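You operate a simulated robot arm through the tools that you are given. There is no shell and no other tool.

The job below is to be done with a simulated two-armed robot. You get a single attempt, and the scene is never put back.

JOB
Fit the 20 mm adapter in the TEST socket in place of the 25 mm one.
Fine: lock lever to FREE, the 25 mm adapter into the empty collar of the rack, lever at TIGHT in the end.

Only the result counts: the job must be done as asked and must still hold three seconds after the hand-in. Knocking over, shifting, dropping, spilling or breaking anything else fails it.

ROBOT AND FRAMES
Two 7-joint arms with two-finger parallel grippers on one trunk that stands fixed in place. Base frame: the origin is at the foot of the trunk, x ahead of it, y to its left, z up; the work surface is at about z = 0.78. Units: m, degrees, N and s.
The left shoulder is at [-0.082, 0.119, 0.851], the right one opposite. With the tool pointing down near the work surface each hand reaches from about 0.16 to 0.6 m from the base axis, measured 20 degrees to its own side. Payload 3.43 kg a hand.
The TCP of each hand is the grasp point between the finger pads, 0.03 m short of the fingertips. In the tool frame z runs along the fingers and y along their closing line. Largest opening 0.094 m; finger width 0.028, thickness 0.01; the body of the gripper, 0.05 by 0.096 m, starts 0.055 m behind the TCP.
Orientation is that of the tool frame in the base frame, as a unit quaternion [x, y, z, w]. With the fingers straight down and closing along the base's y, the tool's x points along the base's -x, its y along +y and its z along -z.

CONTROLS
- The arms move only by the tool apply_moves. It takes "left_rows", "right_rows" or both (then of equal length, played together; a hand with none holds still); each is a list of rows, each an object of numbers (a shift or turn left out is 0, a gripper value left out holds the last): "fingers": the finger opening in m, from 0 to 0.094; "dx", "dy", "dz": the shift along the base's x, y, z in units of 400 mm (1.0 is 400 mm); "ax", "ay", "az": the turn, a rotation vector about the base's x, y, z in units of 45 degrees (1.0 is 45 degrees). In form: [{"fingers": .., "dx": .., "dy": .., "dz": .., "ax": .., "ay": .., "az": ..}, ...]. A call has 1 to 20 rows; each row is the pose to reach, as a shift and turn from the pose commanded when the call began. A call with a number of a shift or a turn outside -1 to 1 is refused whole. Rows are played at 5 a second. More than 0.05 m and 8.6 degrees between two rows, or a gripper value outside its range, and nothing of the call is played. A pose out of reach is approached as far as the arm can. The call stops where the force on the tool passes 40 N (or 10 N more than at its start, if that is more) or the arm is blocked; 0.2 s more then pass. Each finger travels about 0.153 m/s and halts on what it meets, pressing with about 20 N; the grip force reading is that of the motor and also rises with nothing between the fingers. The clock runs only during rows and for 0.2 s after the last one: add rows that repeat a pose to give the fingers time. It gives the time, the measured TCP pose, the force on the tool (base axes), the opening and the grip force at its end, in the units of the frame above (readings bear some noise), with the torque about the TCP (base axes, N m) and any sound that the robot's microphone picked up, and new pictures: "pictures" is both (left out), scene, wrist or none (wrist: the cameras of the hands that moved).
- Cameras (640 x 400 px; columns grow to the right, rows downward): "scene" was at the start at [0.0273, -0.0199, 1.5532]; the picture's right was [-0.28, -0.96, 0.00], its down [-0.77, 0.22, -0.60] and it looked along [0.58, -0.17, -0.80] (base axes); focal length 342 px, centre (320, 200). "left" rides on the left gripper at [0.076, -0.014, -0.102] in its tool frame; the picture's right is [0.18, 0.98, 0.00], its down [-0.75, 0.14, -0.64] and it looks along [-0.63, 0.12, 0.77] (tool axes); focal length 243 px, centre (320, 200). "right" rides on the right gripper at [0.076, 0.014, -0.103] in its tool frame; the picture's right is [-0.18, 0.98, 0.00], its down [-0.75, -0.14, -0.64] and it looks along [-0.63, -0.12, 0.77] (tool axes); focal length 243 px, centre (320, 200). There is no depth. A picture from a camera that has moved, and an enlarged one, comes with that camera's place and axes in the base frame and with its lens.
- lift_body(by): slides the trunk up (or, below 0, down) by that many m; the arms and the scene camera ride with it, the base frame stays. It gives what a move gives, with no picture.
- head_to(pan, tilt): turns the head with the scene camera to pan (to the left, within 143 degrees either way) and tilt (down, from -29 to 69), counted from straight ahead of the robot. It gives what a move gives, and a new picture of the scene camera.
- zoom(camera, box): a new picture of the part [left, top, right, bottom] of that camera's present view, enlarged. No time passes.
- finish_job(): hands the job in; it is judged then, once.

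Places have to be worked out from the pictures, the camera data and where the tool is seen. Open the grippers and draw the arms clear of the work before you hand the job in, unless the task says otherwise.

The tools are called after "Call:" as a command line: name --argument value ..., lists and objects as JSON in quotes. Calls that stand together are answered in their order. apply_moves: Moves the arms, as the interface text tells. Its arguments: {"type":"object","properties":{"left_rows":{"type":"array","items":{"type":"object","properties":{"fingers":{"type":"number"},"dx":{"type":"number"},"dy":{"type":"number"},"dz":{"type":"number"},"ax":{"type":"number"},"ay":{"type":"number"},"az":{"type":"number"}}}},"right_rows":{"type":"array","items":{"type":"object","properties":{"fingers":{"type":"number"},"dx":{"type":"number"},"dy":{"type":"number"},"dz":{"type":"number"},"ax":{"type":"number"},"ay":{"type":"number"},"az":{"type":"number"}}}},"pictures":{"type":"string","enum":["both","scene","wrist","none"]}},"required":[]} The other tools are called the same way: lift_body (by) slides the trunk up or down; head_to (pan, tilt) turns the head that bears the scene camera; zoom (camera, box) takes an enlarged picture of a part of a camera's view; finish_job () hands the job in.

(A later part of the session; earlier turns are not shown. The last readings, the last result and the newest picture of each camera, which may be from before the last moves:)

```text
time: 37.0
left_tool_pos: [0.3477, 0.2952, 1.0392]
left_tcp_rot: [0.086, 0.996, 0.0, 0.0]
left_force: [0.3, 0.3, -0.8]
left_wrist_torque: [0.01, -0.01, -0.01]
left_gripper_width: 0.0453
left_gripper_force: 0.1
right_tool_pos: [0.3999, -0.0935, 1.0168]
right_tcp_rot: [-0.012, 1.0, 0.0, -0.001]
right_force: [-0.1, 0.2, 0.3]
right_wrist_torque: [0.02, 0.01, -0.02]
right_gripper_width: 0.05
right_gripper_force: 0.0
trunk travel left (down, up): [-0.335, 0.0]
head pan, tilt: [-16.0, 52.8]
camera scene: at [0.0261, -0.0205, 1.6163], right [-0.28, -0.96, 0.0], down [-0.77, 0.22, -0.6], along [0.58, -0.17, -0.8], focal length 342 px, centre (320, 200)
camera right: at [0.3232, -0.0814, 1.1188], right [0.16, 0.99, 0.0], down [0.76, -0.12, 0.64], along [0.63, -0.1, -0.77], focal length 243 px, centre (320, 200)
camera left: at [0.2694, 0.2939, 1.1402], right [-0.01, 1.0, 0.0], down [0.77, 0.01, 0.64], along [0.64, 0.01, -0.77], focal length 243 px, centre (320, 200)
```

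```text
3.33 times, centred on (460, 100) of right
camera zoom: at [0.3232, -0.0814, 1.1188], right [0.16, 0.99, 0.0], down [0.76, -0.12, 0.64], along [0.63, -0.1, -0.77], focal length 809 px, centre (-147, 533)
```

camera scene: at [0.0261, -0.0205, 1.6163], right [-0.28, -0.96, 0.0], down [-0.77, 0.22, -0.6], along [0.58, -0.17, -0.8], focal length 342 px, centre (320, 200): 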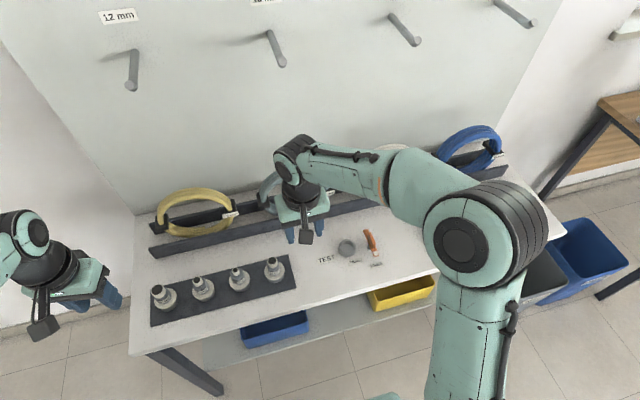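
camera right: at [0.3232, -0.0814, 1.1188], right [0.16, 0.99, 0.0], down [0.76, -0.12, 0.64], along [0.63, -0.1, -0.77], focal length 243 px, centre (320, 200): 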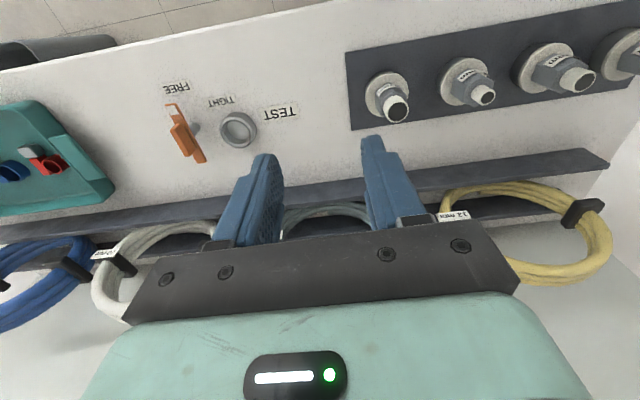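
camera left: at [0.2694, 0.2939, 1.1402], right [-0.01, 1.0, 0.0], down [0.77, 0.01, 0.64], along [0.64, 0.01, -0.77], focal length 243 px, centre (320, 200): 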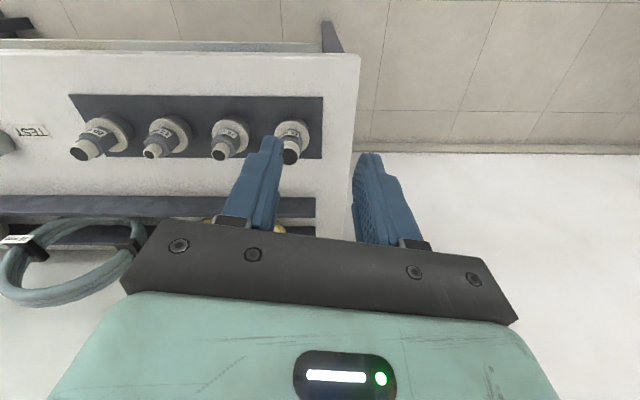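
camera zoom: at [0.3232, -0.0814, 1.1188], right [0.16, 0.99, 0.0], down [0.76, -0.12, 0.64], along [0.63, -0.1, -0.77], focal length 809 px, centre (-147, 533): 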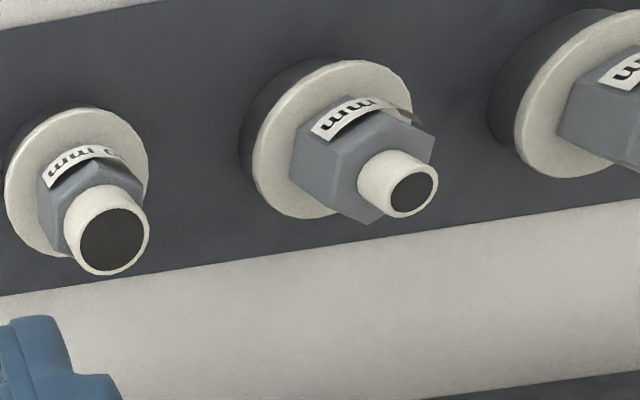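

The 20 mm adapter works out at (0.428, -0.0155). I'll move above it and check the hex orientation before gripping.

Call:
apply_moves --right_rows '[{"dx": 0.03, "dy": 0.08, "dz": -0.04}, {"dx": 0.06, "dy": 0.16, "dz": -0.1}, {"dx": 0.07, "dy": 0.195, "dz": -0.15}, {"dx": 0.07, "dy": 0.195, "dz": -0.15}, {"dx": 0.07, "dy": 0.195, "dz": -0.15}]' --pictures "wrist"

Call:
zoom --camera "right" --box '[280, 60, 360, 150]'

Call:
zoom --camera "scene" --box '[250, 240, 300, 290]'

```text
time: 38.2
left_tool_pos: [0.3475, 0.2954, 1.0377]
left_tcp_rot: [0.087, 0.996, 0.0, 0.0]
left_force: [-0.1, 0.2, -0.3]
left_wrist_torque: [-0.01, 0.02, -0.02]
left_gripper_width: 0.0452
left_gripper_force: 0.2
right_tool_pos: [0.4285, -0.0155, 0.9554]
right_tcp_rot: [-0.011, 1.0, 0.0, 0.0]
right_force: [0.3, -0.5, 0.4]
right_wrist_torque: [0.0, 0.02, -0.02]
right_gripper_width: 0.0501
right_gripper_force: 0.1
trunk travel left (down, up): [-0.335, 0.0]
head pan, tilt: [-16.0, 52.8]
camera right: at [0.3508, -0.0026, 1.0575], right [0.16, 0.99, 0.0], down [0.76, -0.12, 0.64], along [0.63, -0.1, -0.77], focal length 243 px, centre (320, 200)
```

right: 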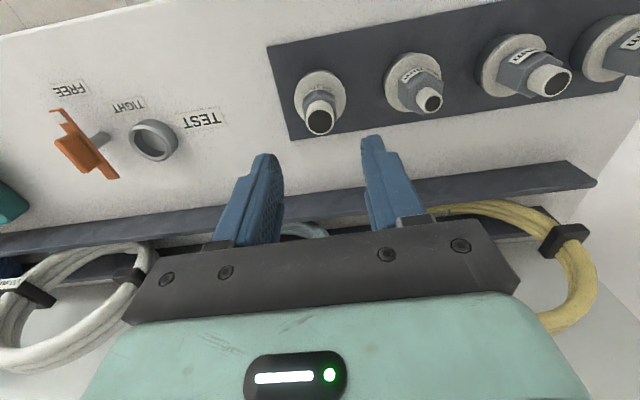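

```text
4.44 times, centred on (320, 105) of right
camera zoom: at [0.3508, -0.0026, 1.0575], right [0.16, 0.99, 0.0], down [0.76, -0.12, 0.64], along [0.63, -0.1, -0.77], focal length 1078 px, centre (320, 622)
```

zoom: 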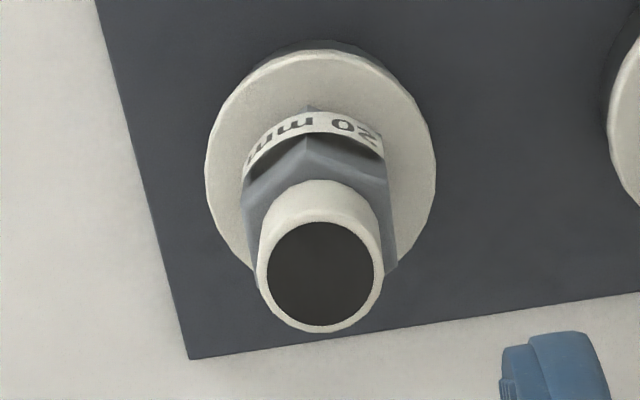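

```text
8.00 times, centred on (275, 265) of scene
camera zoom: at [0.0266, -0.0197, 1.6164], right [-0.28, -0.96, 0.0], down [-0.77, 0.22, -0.6], along [0.58, -0.17, -0.8], focal length 2738 px, centre (680, -320)
```

zoom: 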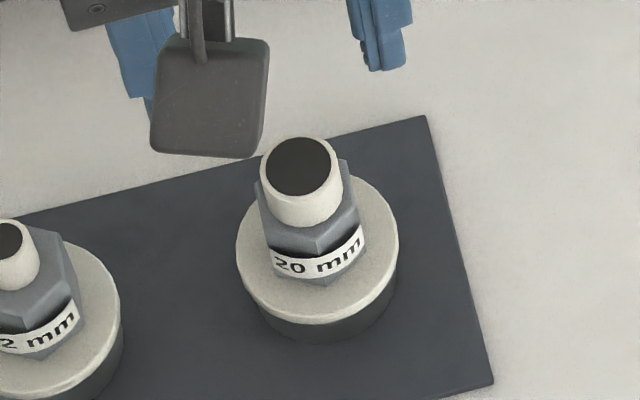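

The 20 mm axis is at (0.4275, -0.0155) and its hex is aligned with the current hand yaw. I'll descend and grip the hex just above the flange.

Call:
apply_moves --right_rows '[{"dx": -0.002, "dz": -0.1}, {"dx": -0.002, "dz": -0.19}, {"dx": -0.002, "dz": -0.25}, {"dx": -0.002, "dz": -0.28}, {"dx": -0.002, "dz": -0.291}, {"dx": -0.002, "dz": -0.291}, {"dx": -0.002, "dz": -0.291, "fingers": 0.0}, {"dx": -0.002, "dz": -0.291}, {"dx": -0.002, "dz": -0.291}, {"dx": -0.002, "dz": -0.291}]' --pictures "wrist"

Call:
zoom --camera "right" --box '[240, 80, 400, 220]'

Call:
zoom --camera "scene" --box '[250, 240, 300, 290]'

```text
time: 40.4
left_tool_pos: [0.3475, 0.2958, 1.0378]
left_tcp_rot: [0.087, 0.996, 0.001, 0.001]
left_force: [0.1, 0.4, 0.3]
left_wrist_torque: [-0.01, 0.02, 0.03]
left_gripper_width: 0.0452
left_gripper_force: 0.1
right_tool_pos: [0.4274, -0.0154, 0.8402]
right_tcp_rot: [-0.011, 1.0, 0.002, 0.002]
right_force: [4.3, -4.3, 18.1]
right_wrist_torque: [-0.17, -0.21, -0.03]
right_gripper_width: 0.0333
right_gripper_force: 19.7
trunk travel left (down, up): [-0.335, 0.0]
head pan, tilt: [-16.0, 52.8]
camera right: at [0.3498, -0.0025, 0.942], right [0.16, 0.99, 0.0], down [0.75, -0.12, 0.64], along [0.64, -0.1, -0.76], focal length 243 px, centre (320, 200)
```

right: 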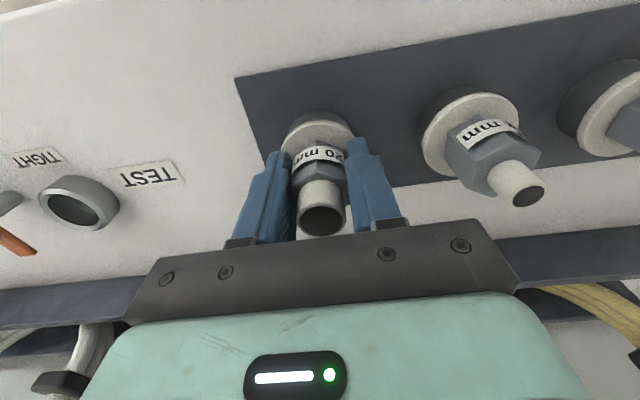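

```text
2.86 times, centred on (320, 150) of right
camera zoom: at [0.3498, -0.0025, 0.942], right [0.16, 0.99, 0.0], down [0.75, -0.12, 0.64], along [0.64, -0.1, -0.76], focal length 693 px, centre (320, 343)
```

zoom: 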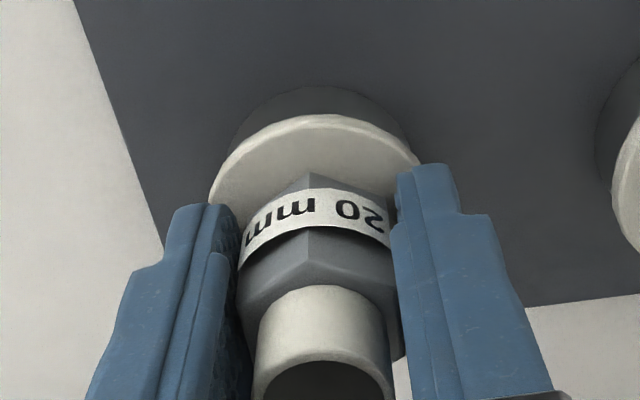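

```text
8.00 times, centred on (275, 265) of scene
camera zoom: at [0.0257, -0.0203, 1.6165], right [-0.28, -0.96, 0.0], down [-0.77, 0.22, -0.6], along [0.58, -0.17, -0.8], focal length 2738 px, centre (680, -320)
```

zoom: 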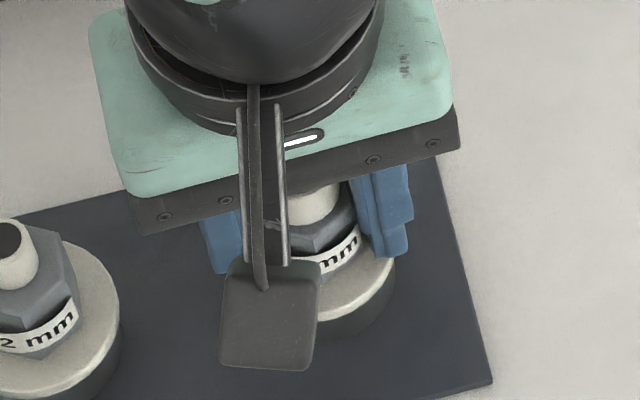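

The hex is gripped (33 mm), with the fingertips lightly touching the flange. I'll lift slowly in a short first step and check for slip.

Call:
apply_moves --right_rows '[{"dz": 0.004}, {"dz": 0.008}, {"dz": 0.013}, {"dz": 0.018}, {"dz": 0.024}, {"dz": 0.03}, {"dz": 0.03}]' --pictures "wrist"

Call:
zoom --camera "right" --box '[240, 80, 400, 220]'

```text
time: 42.0
left_tool_pos: [0.3473, 0.2963, 1.0382]
left_tcp_rot: [0.086, 0.996, 0.0, 0.001]
left_force: [0.0, 0.1, -0.7]
left_wrist_torque: [-0.02, -0.03, -0.03]
left_gripper_width: 0.0451
left_gripper_force: 0.1
right_tool_pos: [0.4276, -0.0129, 0.8522]
right_tcp_rot: [-0.012, 1.0, 0.0, 0.001]
right_force: [0.2, 0.2, -1.6]
right_wrist_torque: [-0.05, 0.03, 0.0]
right_gripper_width: 0.0332
right_gripper_force: 20.3
trunk travel left (down, up): [-0.335, 0.0]
head pan, tilt: [-16.0, 52.8]
camera right: at [0.3499, -0.0012, 0.9543], right [0.16, 0.99, 0.0], down [0.76, -0.12, 0.64], along [0.63, -0.1, -0.77], focal length 243 px, centre (320, 200)
```

right: 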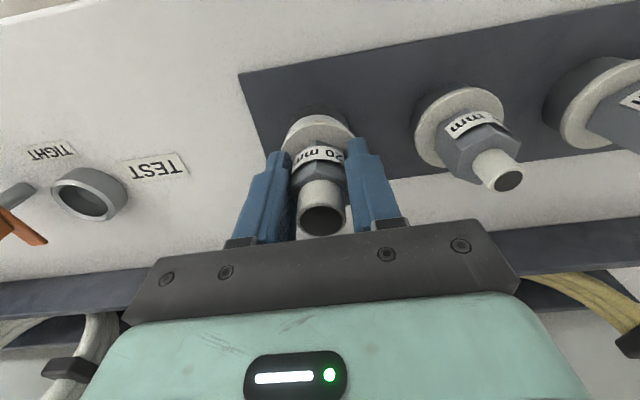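

```text
2.86 times, centred on (320, 150) of right
camera zoom: at [0.3499, -0.0012, 0.9543], right [0.16, 0.99, 0.0], down [0.76, -0.12, 0.64], along [0.63, -0.1, -0.77], focal length 693 px, centre (320, 343)
```

zoom: 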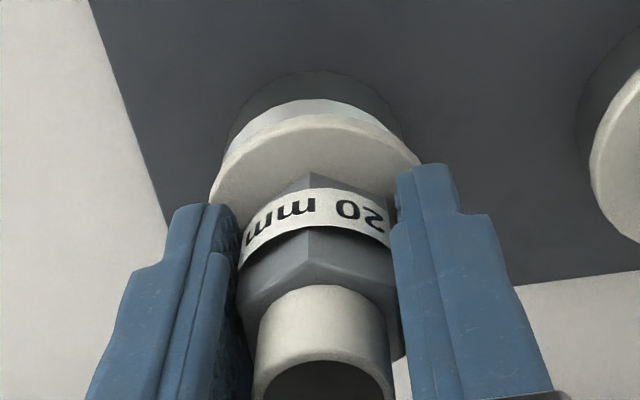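

No slip: the adapter rises with the fingers. I'll lift clear and carry it over to above the TEST socket, turning -11° to match the socket's orientation.

Call:
apply_moves --right_rows '[{"dz": 0.05}, {"dz": 0.11}, {"dz": 0.17}, {"dz": 0.22, "dy": -0.01}, {"dz": 0.25, "dx": 0.005, "dy": -0.05}, {"dz": 0.25, "dx": 0.01, "dy": -0.12, "az": -0.04}, {"dz": 0.25, "dx": 0.015, "dy": -0.2, "az": -0.08}, {"dz": 0.25, "dx": 0.025, "dy": -0.28, "az": -0.12}, {"dz": 0.25, "dx": 0.035, "dy": -0.36, "az": -0.16}, {"dz": 0.25, "dx": 0.045, "dy": -0.44, "az": -0.2}, {"dz": 0.25, "dx": 0.05, "dy": -0.49, "az": -0.24}, {"dz": 0.25, "dx": 0.05, "dy": -0.5125, "az": -0.253}, {"dz": 0.25, "dx": 0.05, "dy": -0.5125, "az": -0.253}, {"dz": 0.25, "dx": 0.05, "dy": -0.5125, "az": -0.253}]' --pictures "both"

Call:
zoom --camera "right" --box '[240, 60, 400, 220]'

Call:
zoom --camera "scene" --box '[310, 190, 400, 270]'

```text
time: 45.0
left_tool_pos: [0.349, 0.2963, 1.0378]
left_tcp_rot: [0.087, 0.996, 0.001, -0.001]
left_force: [0.2, 0.8, -0.1]
left_wrist_torque: [0.0, -0.04, 0.0]
left_gripper_width: 0.0451
left_gripper_force: 0.1
right_tool_pos: [0.4463, -0.2187, 0.9512]
right_tcp_rot: [0.089, 0.996, 0.0, 0.0]
right_force: [0.5, 1.7, -1.4]
right_wrist_torque: [-0.03, 0.03, -0.01]
right_gripper_width: 0.0332
right_gripper_force: 19.7
trunk travel left (down, up): [-0.335, 0.0]
head pan, tilt: [-16.0, 52.8]
camera scene: at [0.0266, -0.02, 1.6164], right [-0.28, -0.96, 0.0], down [-0.77, 0.22, -0.6], along [0.58, -0.17, -0.8], focal length 342 px, centre (320, 200)
camera right: at [0.3737, -0.1919, 1.0535], right [0.35, 0.94, 0.0], down [0.72, -0.27, 0.64], along [0.6, -0.23, -0.77], focal length 243 px, centre (320, 200)
```

scene: 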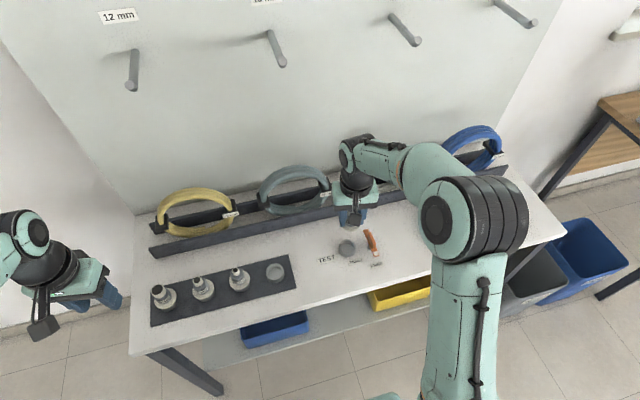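
right: 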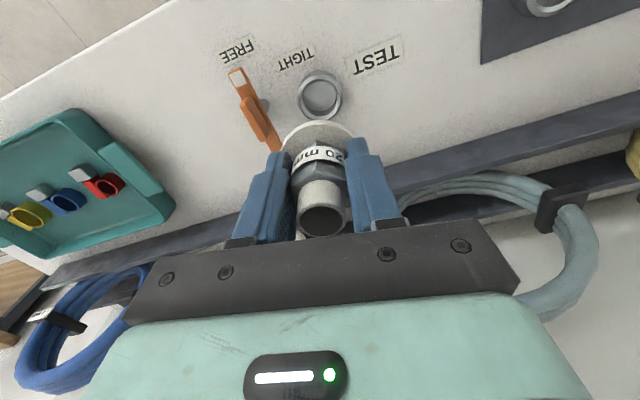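

```text
2.50 times, centred on (320, 140) of right
camera zoom: at [0.3737, -0.1919, 1.0535], right [0.35, 0.94, 0.0], down [0.72, -0.27, 0.64], along [0.6, -0.23, -0.77], focal length 606 px, centre (320, 350)
```

zoom: 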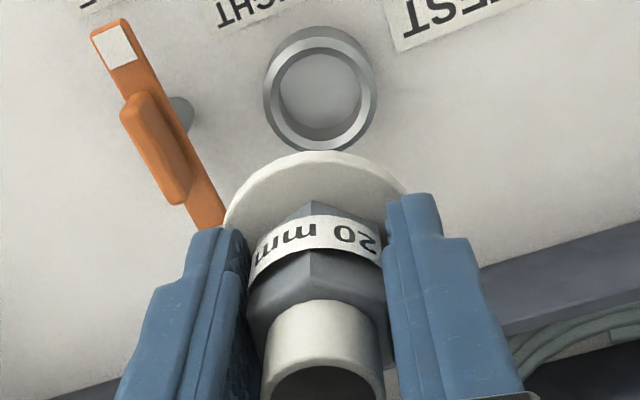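

```text
5.00 times, centred on (355, 230) of scene
camera zoom: at [0.0266, -0.02, 1.6164], right [-0.28, -0.96, 0.0], down [-0.77, 0.22, -0.6], along [0.58, -0.17, -0.8], focal length 1712 px, centre (145, 50)
```

zoom: 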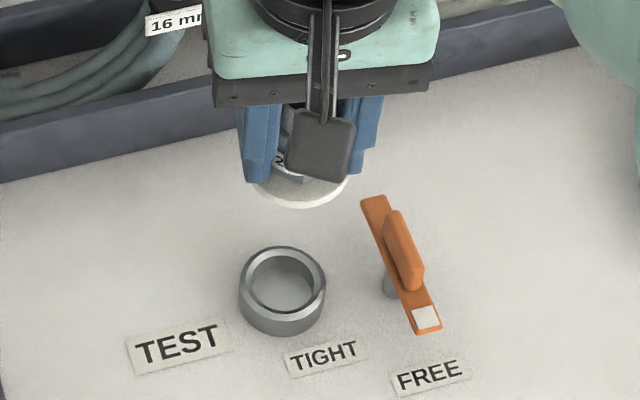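

The 20 mm adapter is above the socket. I'll lower it part way and measure the alignment more closely.

Call:
apply_moves --right_rows '[{"dz": -0.05}, {"dz": -0.1}, {"dz": -0.15}, {"dz": -0.15}, {"dz": -0.15}]' --pictures "wrist"

Call:
zoom --camera "right" --box '[260, 60, 380, 220]'

Call:
zoom --camera "scene" --box '[325, 210, 375, 260]'

```text
time: 46.2
left_tool_pos: [0.3482, 0.2964, 1.0384]
left_tcp_rot: [0.086, 0.996, 0.0, 0.0]
left_force: [-0.1, -0.4, -0.4]
left_wrist_torque: [-0.02, -0.05, -0.01]
left_gripper_width: 0.045
left_gripper_force: 0.0
right_tool_pos: [0.4449, -0.2185, 0.8924]
right_tcp_rot: [0.089, 0.996, 0.0, -0.001]
right_force: [-0.4, 0.6, -1.0]
right_wrist_torque: [0.06, 0.0, 0.02]
right_gripper_width: 0.0332
right_gripper_force: 19.9
trunk travel left (down, up): [-0.335, 0.0]
head pan, tilt: [-16.0, 52.8]
camera right: at [0.3724, -0.1921, 0.9943], right [0.35, 0.94, 0.0], down [0.72, -0.27, 0.64], along [0.6, -0.23, -0.77], focal length 243 px, centre (320, 200)
```

right: 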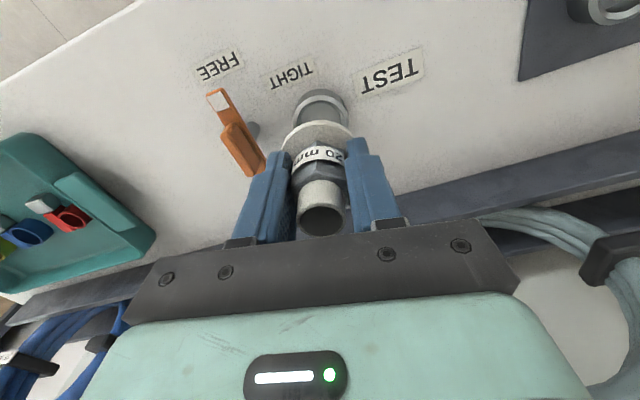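

```text
2.50 times, centred on (320, 140) of right
camera zoom: at [0.3724, -0.1921, 0.9943], right [0.35, 0.94, 0.0], down [0.72, -0.27, 0.64], along [0.6, -0.23, -0.77], focal length 606 px, centre (320, 350)
```

zoom: 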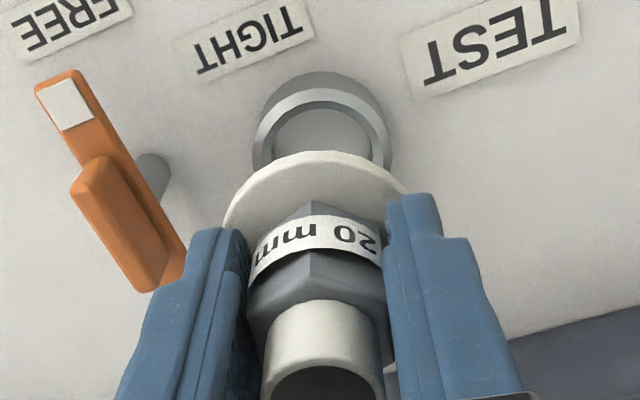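

```text
8.00 times, centred on (350, 235) of scene
camera zoom: at [0.0267, -0.0199, 1.6164], right [-0.28, -0.96, 0.0], down [-0.77, 0.22, -0.6], along [0.58, -0.17, -0.8], focal length 2738 px, centre (80, -80)
```

zoom: 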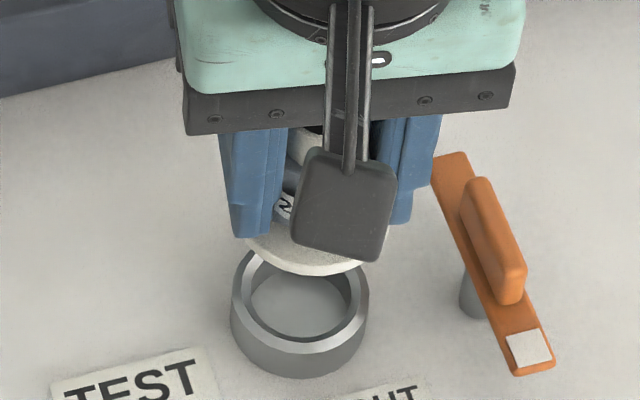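

Both cameras show the adapter and socket aligned within about 1 mm. I'll lower slowly into the socket, watching forces.

Call:
apply_moves --right_rows '[{"dz": -0.02}, {"dz": -0.04}, {"dz": -0.06}, {"dz": -0.075}, {"dz": -0.083}, {"dz": -0.091}, {"dz": -0.099}, {"dz": -0.105}, {"dz": -0.105}]' --pictures "wrist"

Call:
zoom --camera "right" --box '[260, 60, 380, 220]'

Call:
zoom --camera "scene" --box '[325, 210, 375, 260]'

```text
time: 48.2
left_tool_pos: [0.3477, 0.296, 1.0375]
left_tcp_rot: [0.087, 0.996, 0.0, 0.0]
left_force: [-0.1, -0.3, 0.5]
left_wrist_torque: [-0.03, -0.01, 0.02]
left_gripper_width: 0.0451
left_gripper_force: 0.2
right_tool_pos: [0.4483, -0.2186, 0.8505]
right_tcp_rot: [0.088, 0.996, 0.0, 0.0]
right_force: [0.0, -0.1, -0.5]
right_wrist_torque: [0.02, 0.03, 0.01]
right_gripper_width: 0.0334
right_gripper_force: 19.6
trunk travel left (down, up): [-0.335, 0.0]
head pan, tilt: [-16.0, 52.8]
camera right: at [0.3741, -0.1912, 0.952], right [0.35, 0.94, 0.0], down [0.72, -0.27, 0.64], along [0.6, -0.23, -0.77], focal length 243 px, centre (320, 200)
```

right: 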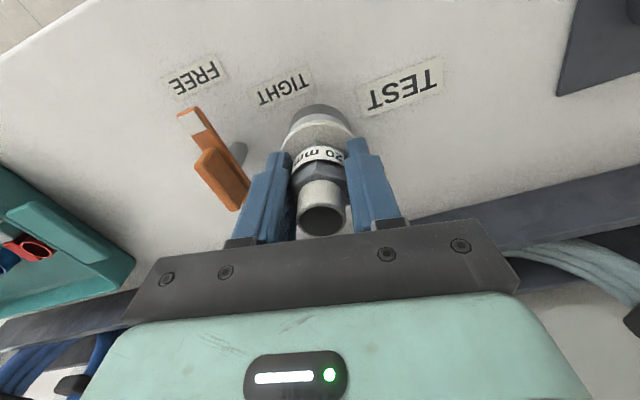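

```text
2.50 times, centred on (320, 140) of right
camera zoom: at [0.3741, -0.1912, 0.952], right [0.35, 0.94, 0.0], down [0.72, -0.27, 0.64], along [0.6, -0.23, -0.77], focal length 606 px, centre (320, 350)
```

zoom: 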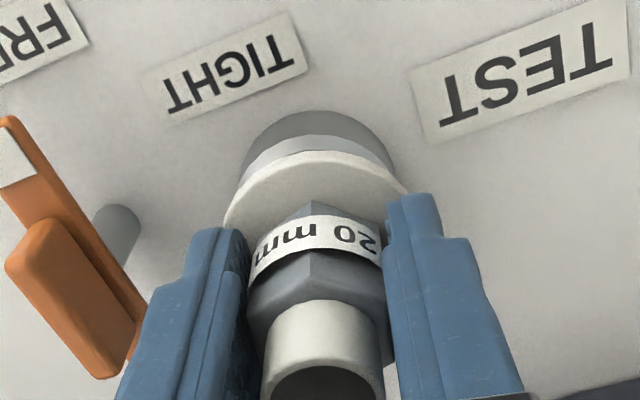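

```text
8.00 times, centred on (350, 235) of scene
camera zoom: at [0.0266, -0.0199, 1.6164], right [-0.28, -0.96, 0.0], down [-0.77, 0.22, -0.6], along [0.58, -0.17, -0.8], focal length 2738 px, centre (80, -80)
```

zoom: 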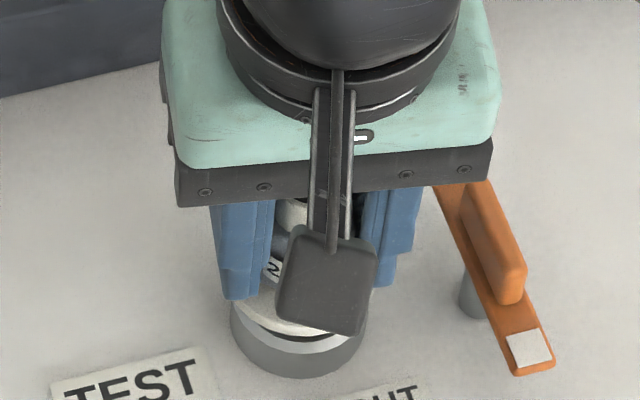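

No contact yet and it looks well centred. I'll continue until it seats.

Call:
apply_moves --right_rows '[{"dz": -0.006}, {"dz": -0.012}, {"dz": -0.018}, {"dz": -0.023}, {"dz": -0.028}, {"dz": -0.032}, {"dz": -0.032}]' --pictures "wrist"

Call:
zoom --camera "right" --box '[260, 60, 380, 220]'

Call:
zoom --camera "scene" --box '[325, 210, 375, 260]'

```text
time: 49.8
left_tool_pos: [0.348, 0.2956, 1.0387]
left_tcp_rot: [0.086, 0.996, 0.001, 0.001]
left_force: [-0.4, 1.1, -0.4]
left_wrist_torque: [0.04, -0.03, 0.01]
left_gripper_width: 0.0448
left_gripper_force: 0.0
right_tool_pos: [0.4468, -0.2185, 0.8373]
right_tcp_rot: [0.089, 0.996, 0.0, 0.0]
right_force: [0.2, -0.2, -0.5]
right_wrist_torque: [-0.02, -0.02, 0.02]
right_gripper_width: 0.0333
right_gripper_force: 19.8
trunk travel left (down, up): [-0.335, 0.0]
head pan, tilt: [-16.0, 52.8]
camera right: at [0.3737, -0.1918, 0.9392], right [0.35, 0.94, 0.0], down [0.72, -0.27, 0.64], along [0.6, -0.23, -0.77], focal length 243 px, centre (320, 200)
```

right: 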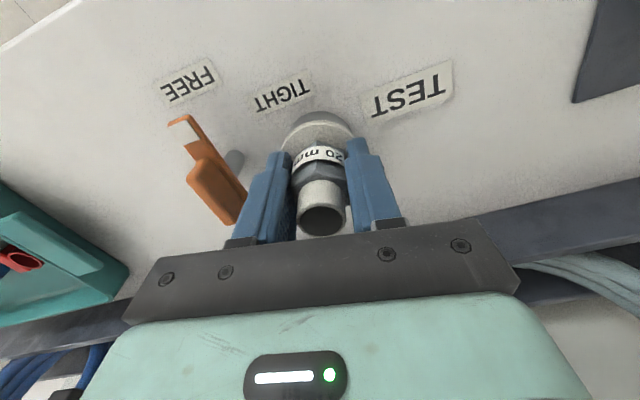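

```text
2.50 times, centred on (320, 140) of right
camera zoom: at [0.3737, -0.1918, 0.9392], right [0.35, 0.94, 0.0], down [0.72, -0.27, 0.64], along [0.6, -0.23, -0.77], focal length 606 px, centre (320, 350)
```

zoom: 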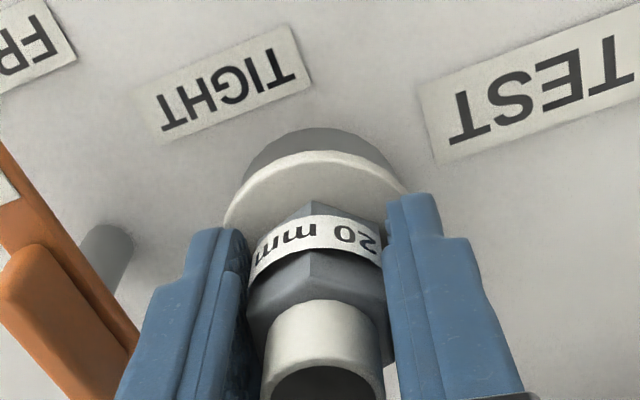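

```text
8.00 times, centred on (350, 235) of scene
camera zoom: at [0.0266, -0.0199, 1.6164], right [-0.28, -0.96, 0.0], down [-0.77, 0.22, -0.6], along [0.58, -0.17, -0.8], focal length 2738 px, centre (80, -80)
```

zoom: 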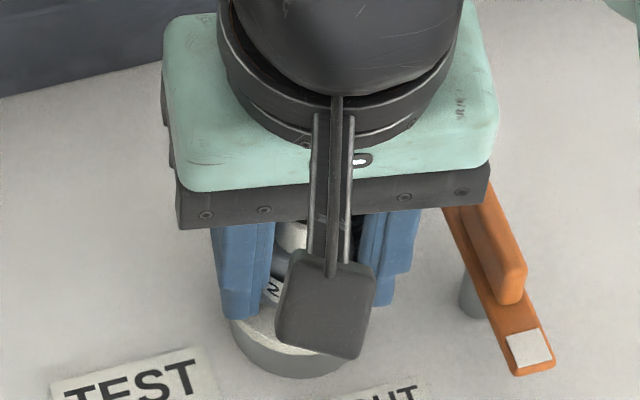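

The adapter entered freely and is nearly flush; I'll go a few more millimetres until contact force appears.

Call:
apply_moves --right_rows '[{"dz": -0.003}, {"dz": -0.006}, {"dz": -0.009}, {"dz": -0.012}, {"dz": -0.012}]' --pictures "wrist"

Call:
zoom --camera "right" --box '[260, 60, 380, 220]'

```text
time: 51.1
left_tool_pos: [0.3465, 0.2967, 1.039]
left_tcp_rot: [0.087, 0.996, 0.0, 0.001]
left_force: [-0.3, -0.3, 0.5]
left_wrist_torque: [0.03, 0.04, -0.06]
left_gripper_width: 0.0453
left_gripper_force: 0.0
right_tool_pos: [0.4485, -0.2185, 0.837]
right_tcp_rot: [0.089, 0.996, 0.0, 0.003]
right_force: [-7.2, -0.8, 19.1]
right_wrist_torque: [0.01, 0.37, 0.03]
right_gripper_width: 0.0331
right_gripper_force: 20.1
trunk travel left (down, up): [-0.335, 0.0]
head pan, tilt: [-16.0, 52.8]
stopped in row 5 (right hand): the force on the tool passed its limit at 41 N (the readings are from after the stop); the commanded pose is now the measured one
camera right: at [0.3741, -0.1917, 0.9378], right [0.35, 0.94, 0.0], down [0.71, -0.27, 0.65], along [0.6, -0.23, -0.76], focal length 243 px, centre (320, 200)
```

right: 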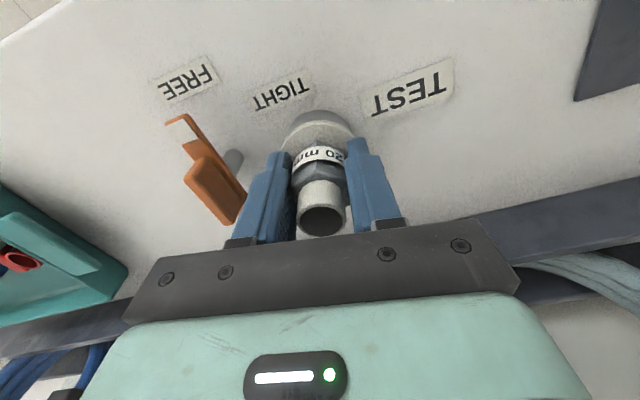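

```text
2.50 times, centred on (320, 140) of right
camera zoom: at [0.3741, -0.1917, 0.9378], right [0.35, 0.94, 0.0], down [0.71, -0.27, 0.65], along [0.6, -0.23, -0.76], focal length 606 px, centre (320, 350)
```

zoom: 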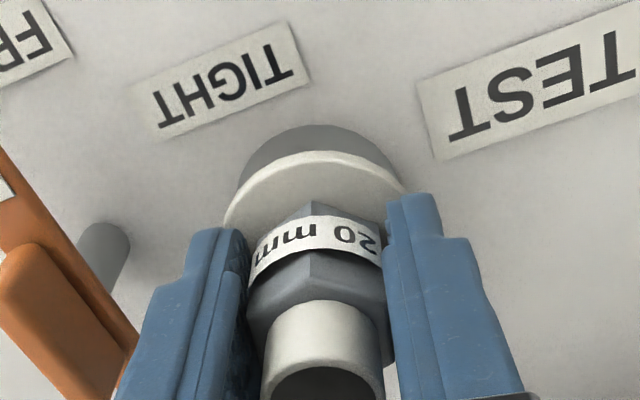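

Seated: 41 N contact with the flange flush on the socket rim. I'll ease off, open, and rise straight up to inspect.

Call:
apply_moves --right_rows '[{"dz": 0.004}, {"dz": 0.004, "fingers": 0.05}, {"dz": 0.004}, {"dz": 0.03}, {"dz": 0.08}, {"dz": 0.16}, {"dz": 0.24}, {"dz": 0.28}, {"dz": 0.28}]' --pictures "both"

Call:
zoom --camera "right" --box '[220, 30, 400, 170]'

Call:
zoom --camera "scene" --box '[320, 205, 400, 265]'

```text
time: 53.1
left_tool_pos: [0.3479, 0.2959, 1.038]
left_tcp_rot: [0.086, 0.996, 0.0, 0.0]
left_force: [-0.9, 0.2, -0.1]
left_wrist_torque: [0.04, 0.0, -0.03]
left_gripper_width: 0.0451
left_gripper_force: 0.0
right_tool_pos: [0.4478, -0.2194, 0.9461]
right_tcp_rot: [0.088, 0.996, -0.001, 0.002]
right_force: [0.5, -0.5, -0.6]
right_wrist_torque: [-0.02, 0.0, 0.0]
right_gripper_width: 0.0498
right_gripper_force: 0.1
trunk travel left (down, up): [-0.335, 0.0]
head pan, tilt: [-16.0, 52.8]
camera scene: at [0.0265, -0.0198, 1.6164], right [-0.28, -0.96, 0.0], down [-0.77, 0.22, -0.6], along [0.58, -0.17, -0.8], focal length 342 px, centre (320, 200)
camera right: at [0.3741, -0.1927, 1.0479], right [0.35, 0.94, 0.0], down [0.71, -0.27, 0.64], along [0.6, -0.23, -0.76], focal length 243 px, centre (320, 200)
```

scene: 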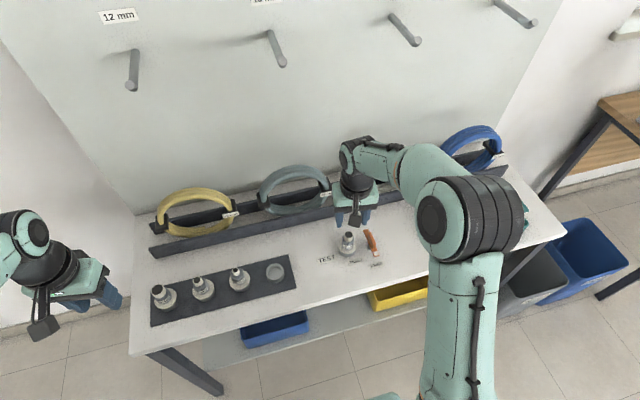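
right: 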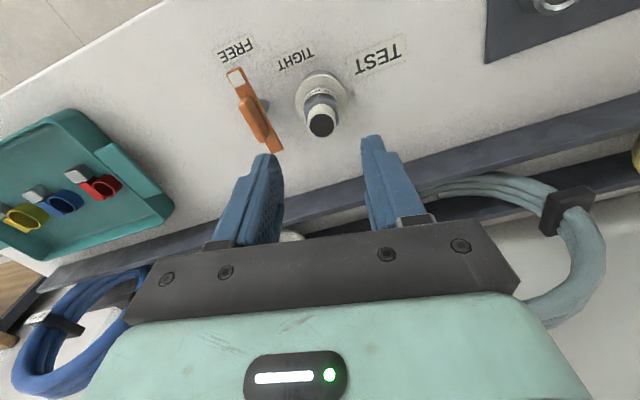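

```text
2.86 times, centred on (310, 100) of right
camera zoom: at [0.3741, -0.1927, 1.0479], right [0.35, 0.94, 0.0], down [0.71, -0.27, 0.64], along [0.6, -0.23, -0.76], focal length 693 px, centre (349, 486)
```

zoom: 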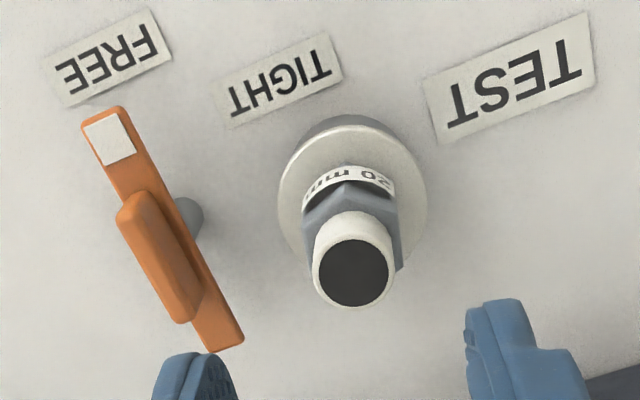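

```text
6.67 times, centred on (360, 235) of scene
camera zoom: at [0.0265, -0.0198, 1.6164], right [-0.28, -0.96, 0.0], down [-0.77, 0.22, -0.6], along [0.58, -0.17, -0.8], focal length 2282 px, centre (53, -33)
```

zoom: 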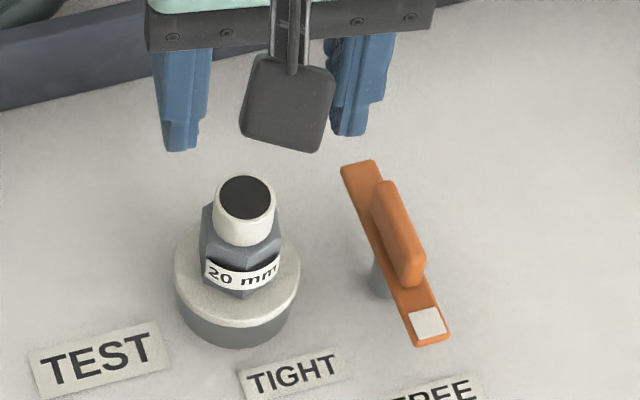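

The 20 mm adapter sits flush in TEST. The lever now lies at azimuth ~177°, centre about (0.436, -0.281); I'll move above it with matching yaw and narrow fingers.

Call:
apply_moves --right_rows '[{"dx": -0.01, "dy": -0.05, "az": 0.05, "fingers": 0.03}, {"dx": -0.02, "dy": -0.1, "az": 0.1}, {"dx": -0.03, "dy": -0.155, "az": 0.16}, {"dx": -0.03, "dy": -0.155, "dz": -0.08, "az": 0.16}, {"dx": -0.03, "dy": -0.155, "dz": -0.12, "az": 0.16}, {"dx": -0.03, "dy": -0.155, "dz": -0.12, "az": 0.16}]' --pictures "wrist"

Call:
zoom --camera "right" --box '[240, 60, 400, 200]'

Call:
zoom --camera "scene" --box '[320, 205, 400, 265]'

```text
time: 54.5
left_tool_pos: [0.3499, 0.2959, 1.0386]
left_tcp_rot: [0.086, 0.996, 0.001, -0.001]
left_force: [0.1, -0.3, -0.3]
left_wrist_torque: [-0.03, 0.0, -0.01]
left_gripper_width: 0.045
left_gripper_force: 0.0
right_tool_pos: [0.4365, -0.2817, 0.8993]
right_tcp_rot: [0.025, 1.0, 0.0, 0.002]
right_force: [-0.7, -1.0, 0.4]
right_wrist_torque: [0.01, 0.01, 0.04]
right_gripper_width: 0.0301
right_gripper_force: 0.0
trunk travel left (down, up): [-0.335, 0.0]
head pan, tilt: [-16.0, 52.8]
camera right: at [0.3591, -0.2639, 1.0008], right [0.23, 0.97, 0.0], down [0.74, -0.18, 0.64], along [0.63, -0.15, -0.76], focal length 243 px, centre (320, 200)
```

right: 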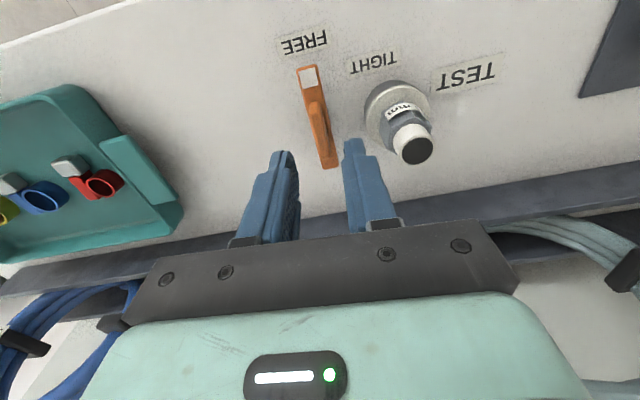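

```text
2.86 times, centred on (320, 130) of right
camera zoom: at [0.3591, -0.2639, 1.0008], right [0.23, 0.97, 0.0], down [0.74, -0.18, 0.64], along [0.63, -0.15, -0.76], focal length 693 px, centre (320, 400)
```

zoom: 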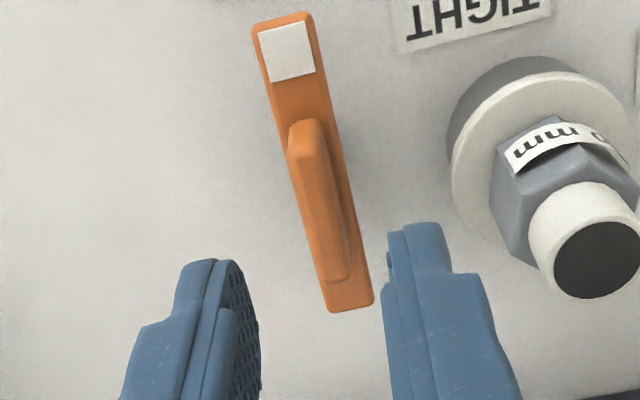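

```text
6.67 times, centred on (360, 235) of scene
camera zoom: at [0.0265, -0.0198, 1.6164], right [-0.28, -0.96, 0.0], down [-0.77, 0.22, -0.6], along [0.58, -0.17, -0.8], focal length 2282 px, centre (53, -33)
```

zoom: 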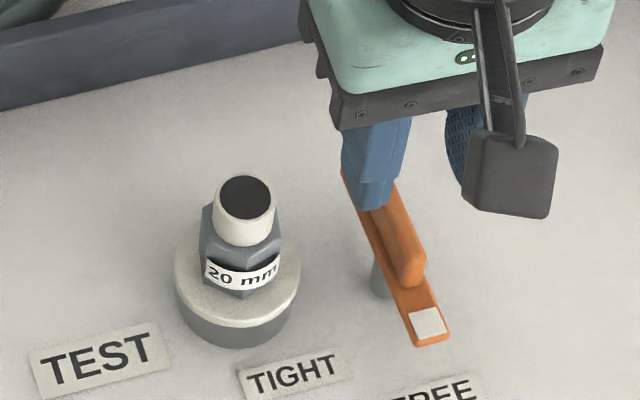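

The handle block is centred between the fingers. I'll descend and grip it.

Call:
apply_moves --right_rows '[{"dz": -0.05}, {"dz": -0.09}, {"dz": -0.116}, {"dz": -0.116, "fingers": 0.0}, {"dz": -0.116}, {"dz": -0.116}]' --pictures "wrist"

Call:
zoom --camera "scene" --box '[320, 205, 400, 265]'

```text
time: 55.9
left_tool_pos: [0.3484, 0.2961, 1.0386]
left_tcp_rot: [0.086, 0.996, 0.001, 0.0]
left_force: [-0.7, 0.3, -0.5]
left_wrist_torque: [0.0, 0.0, -0.01]
left_gripper_width: 0.0451
left_gripper_force: 0.0
right_tool_pos: [0.4338, -0.2828, 0.852]
right_tcp_rot: [0.026, 1.0, 0.001, 0.001]
right_force: [-1.7, -4.9, 2.0]
right_wrist_torque: [-0.11, 1.26, 0.05]
right_gripper_width: 0.0086
right_gripper_force: 42.9
trunk travel left (down, up): [-0.335, 0.0]
head pan, tilt: [-16.0, 52.8]
camera right: at [0.359, -0.264, 0.9539], right [0.23, 0.97, 0.0], down [0.74, -0.18, 0.64], along [0.63, -0.15, -0.77], focal length 243 px, centre (320, 200)
```

right: 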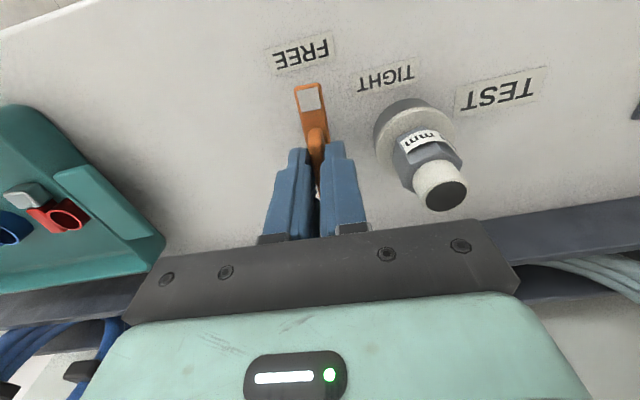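

```text
6.67 times, centred on (360, 235) of scene
camera zoom: at [0.0263, -0.0203, 1.6164], right [-0.28, -0.96, 0.0], down [-0.77, 0.22, -0.6], along [0.58, -0.17, -0.8], focal length 2282 px, centre (53, -33)
```

zoom: 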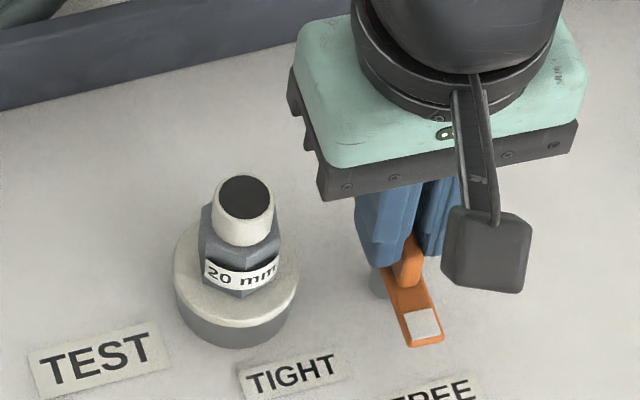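

The handle is gripped. I'll rotate clockwise back toward TIGHT in steps, watching the forces.

Call:
apply_moves --right_rows '[{"az": -0.125}, {"az": -0.25}, {"az": -0.375}, {"az": -0.5}, {"az": -0.625}, {"az": -0.75}, {"az": -0.875}, {"az": -1.0}, {"az": -1.0}]' --pictures "wrist"

Call:
zoom --camera "scene" --box '[320, 205, 400, 265]'

```text
time: 57.9
left_tool_pos: [0.3481, 0.2956, 1.0383]
left_tcp_rot: [0.087, 0.996, 0.0, 0.0]
left_force: [-1.1, -0.6, -0.8]
left_wrist_torque: [-0.01, -0.01, 0.0]
left_gripper_width: 0.045
left_gripper_force: 0.1
right_tool_pos: [0.4368, -0.2805, 0.8519]
right_tcp_rot: [0.407, 0.913, 0.0, 0.003]
right_force: [-2.6, 6.0, 3.2]
right_wrist_torque: [1.07, 0.94, 0.04]
right_gripper_width: 0.0091
right_gripper_force: 42.9
trunk travel left (down, up): [-0.335, 0.0]
head pan, tilt: [-16.0, 52.8]
camera right: at [0.3947, -0.2139, 0.9537], right [0.85, 0.52, 0.0], down [0.4, -0.65, 0.65], along [0.34, -0.55, -0.76], focal length 243 px, centre (320, 200)
```

right: 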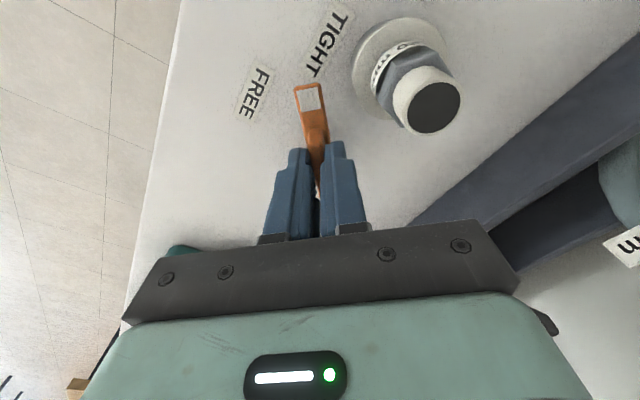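

```text
6.67 times, centred on (360, 235) of scene
camera zoom: at [0.0261, -0.0191, 1.6164], right [-0.28, -0.96, 0.0], down [-0.77, 0.22, -0.6], along [0.58, -0.17, -0.8], focal length 2282 px, centre (53, -33)
```

zoom: 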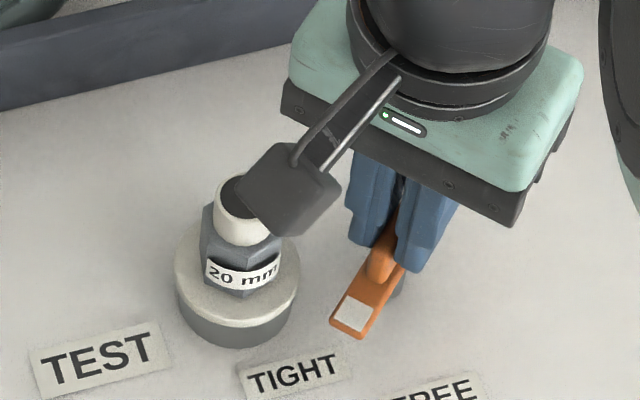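

The lever follows (about 48° from start orientation). I'll continue another 45°.

Call:
apply_moves --right_rows '[{"az": -0.125}, {"az": -0.25}, {"az": -0.375}, {"az": -0.5}, {"az": -0.625}, {"az": -0.75}, {"az": -0.875}, {"az": -1.0}, {"az": -1.0}]' --pictures "wrist"

Call:
zoom --camera "scene" --box '[320, 205, 400, 265]'

```text
time: 59.9
left_tool_pos: [0.35, 0.2979, 1.0377]
left_tcp_rot: [0.086, 0.996, -0.001, -0.001]
left_force: [-0.4, -0.6, -0.5]
left_wrist_torque: [0.03, 0.0, -0.01]
left_gripper_width: 0.0448
left_gripper_force: 0.0
right_tool_pos: [0.4378, -0.279, 0.8516]
right_tcp_rot: [0.725, 0.688, -0.001, 0.001]
right_force: [10.4, 13.4, -13.7]
right_wrist_torque: [-0.03, -0.29, 0.0]
right_gripper_width: 0.009
right_gripper_force: 42.9
trunk travel left (down, up): [-0.335, 0.0]
head pan, tilt: [-16.0, 52.8]
camera right: at [0.4556, -0.2039, 0.9538], right [0.97, -0.23, 0.0], down [-0.18, -0.74, 0.64], along [-0.15, -0.63, -0.76], focal length 243 px, centre (320, 200)
```

right: 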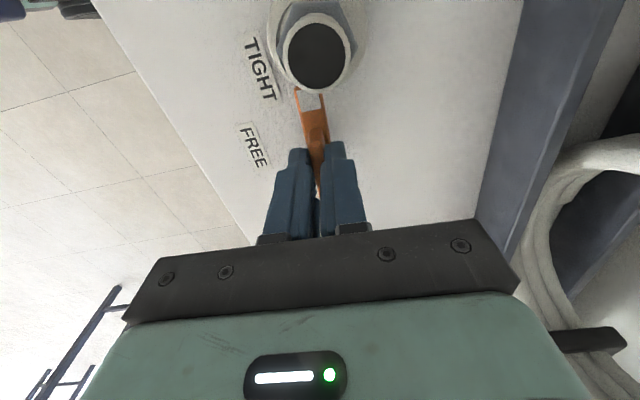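

```text
6.67 times, centred on (360, 235) of scene
camera zoom: at [0.0289, -0.0186, 1.6163], right [-0.28, -0.96, 0.0], down [-0.77, 0.22, -0.6], along [0.58, -0.17, -0.8], focal length 2282 px, centre (53, -33)
```

zoom: 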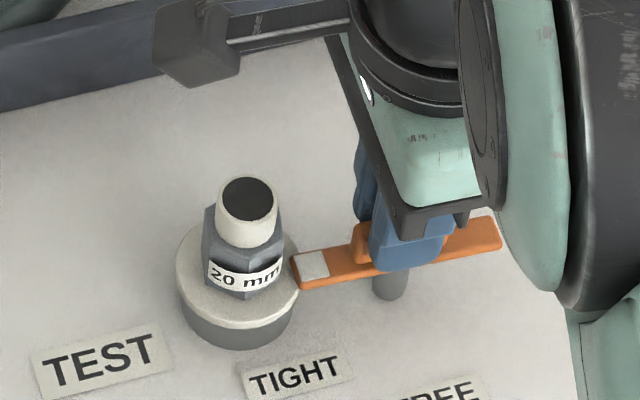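

At about -93°, nearly at TIGHT. I'll ease the side load and turn on in small steps to find the TIGHT stop.

Call:
apply_moves --right_rows '[{"dx": 0.002, "dy": 0.002, "az": -0.04}, {"dx": 0.003, "dy": 0.003, "az": -0.08}, {"dx": 0.003, "dy": 0.003, "az": -0.12}, {"dx": 0.003, "dy": 0.003, "az": -0.155}, {"dx": 0.003, "dy": 0.003, "az": -0.155}]' --pictures "wrist"

Call:
zoom --camera "scene" --box '[320, 205, 400, 265]'

```text
time: 61.1
left_tool_pos: [0.3488, 0.2967, 1.0384]
left_tcp_rot: [0.087, 0.996, 0.0, -0.001]
left_force: [0.4, 0.2, -0.5]
left_wrist_torque: [-0.02, 0.0, 0.02]
left_gripper_width: 0.0451
left_gripper_force: 0.0
right_tool_pos: [0.4377, -0.2785, 0.8517]
right_tcp_rot: [0.766, 0.643, 0.0, 0.0]
right_force: [6.6, 7.5, -4.6]
right_wrist_torque: [1.57, -0.36, -0.01]
right_gripper_width: 0.0093
right_gripper_force: 43.3
trunk travel left (down, up): [-0.335, 0.0]
head pan, tilt: [-16.0, 52.8]
camera right: at [0.4651, -0.2067, 0.9538], right [0.94, -0.35, 0.0], down [-0.27, -0.72, 0.65], along [-0.23, -0.6, -0.76], focal length 243 px, centre (320, 200)
```

right: 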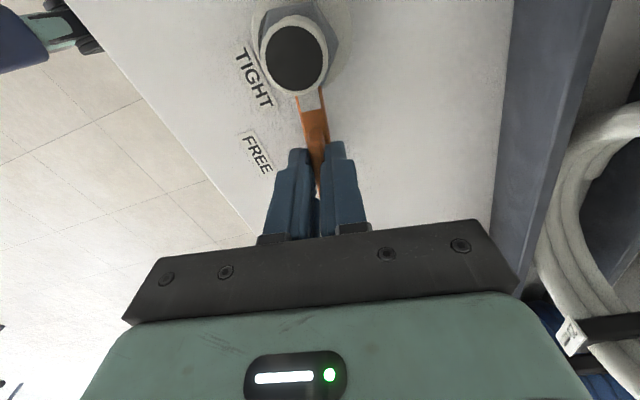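

```text
6.67 times, centred on (360, 235) of scene
camera zoom: at [0.0277, -0.0193, 1.6164], right [-0.28, -0.96, 0.0], down [-0.77, 0.22, -0.6], along [0.58, -0.17, -0.8], focal length 2282 px, centre (53, -33)
```

zoom: 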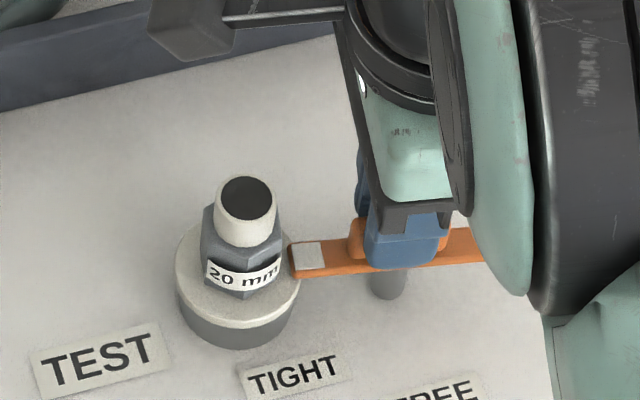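

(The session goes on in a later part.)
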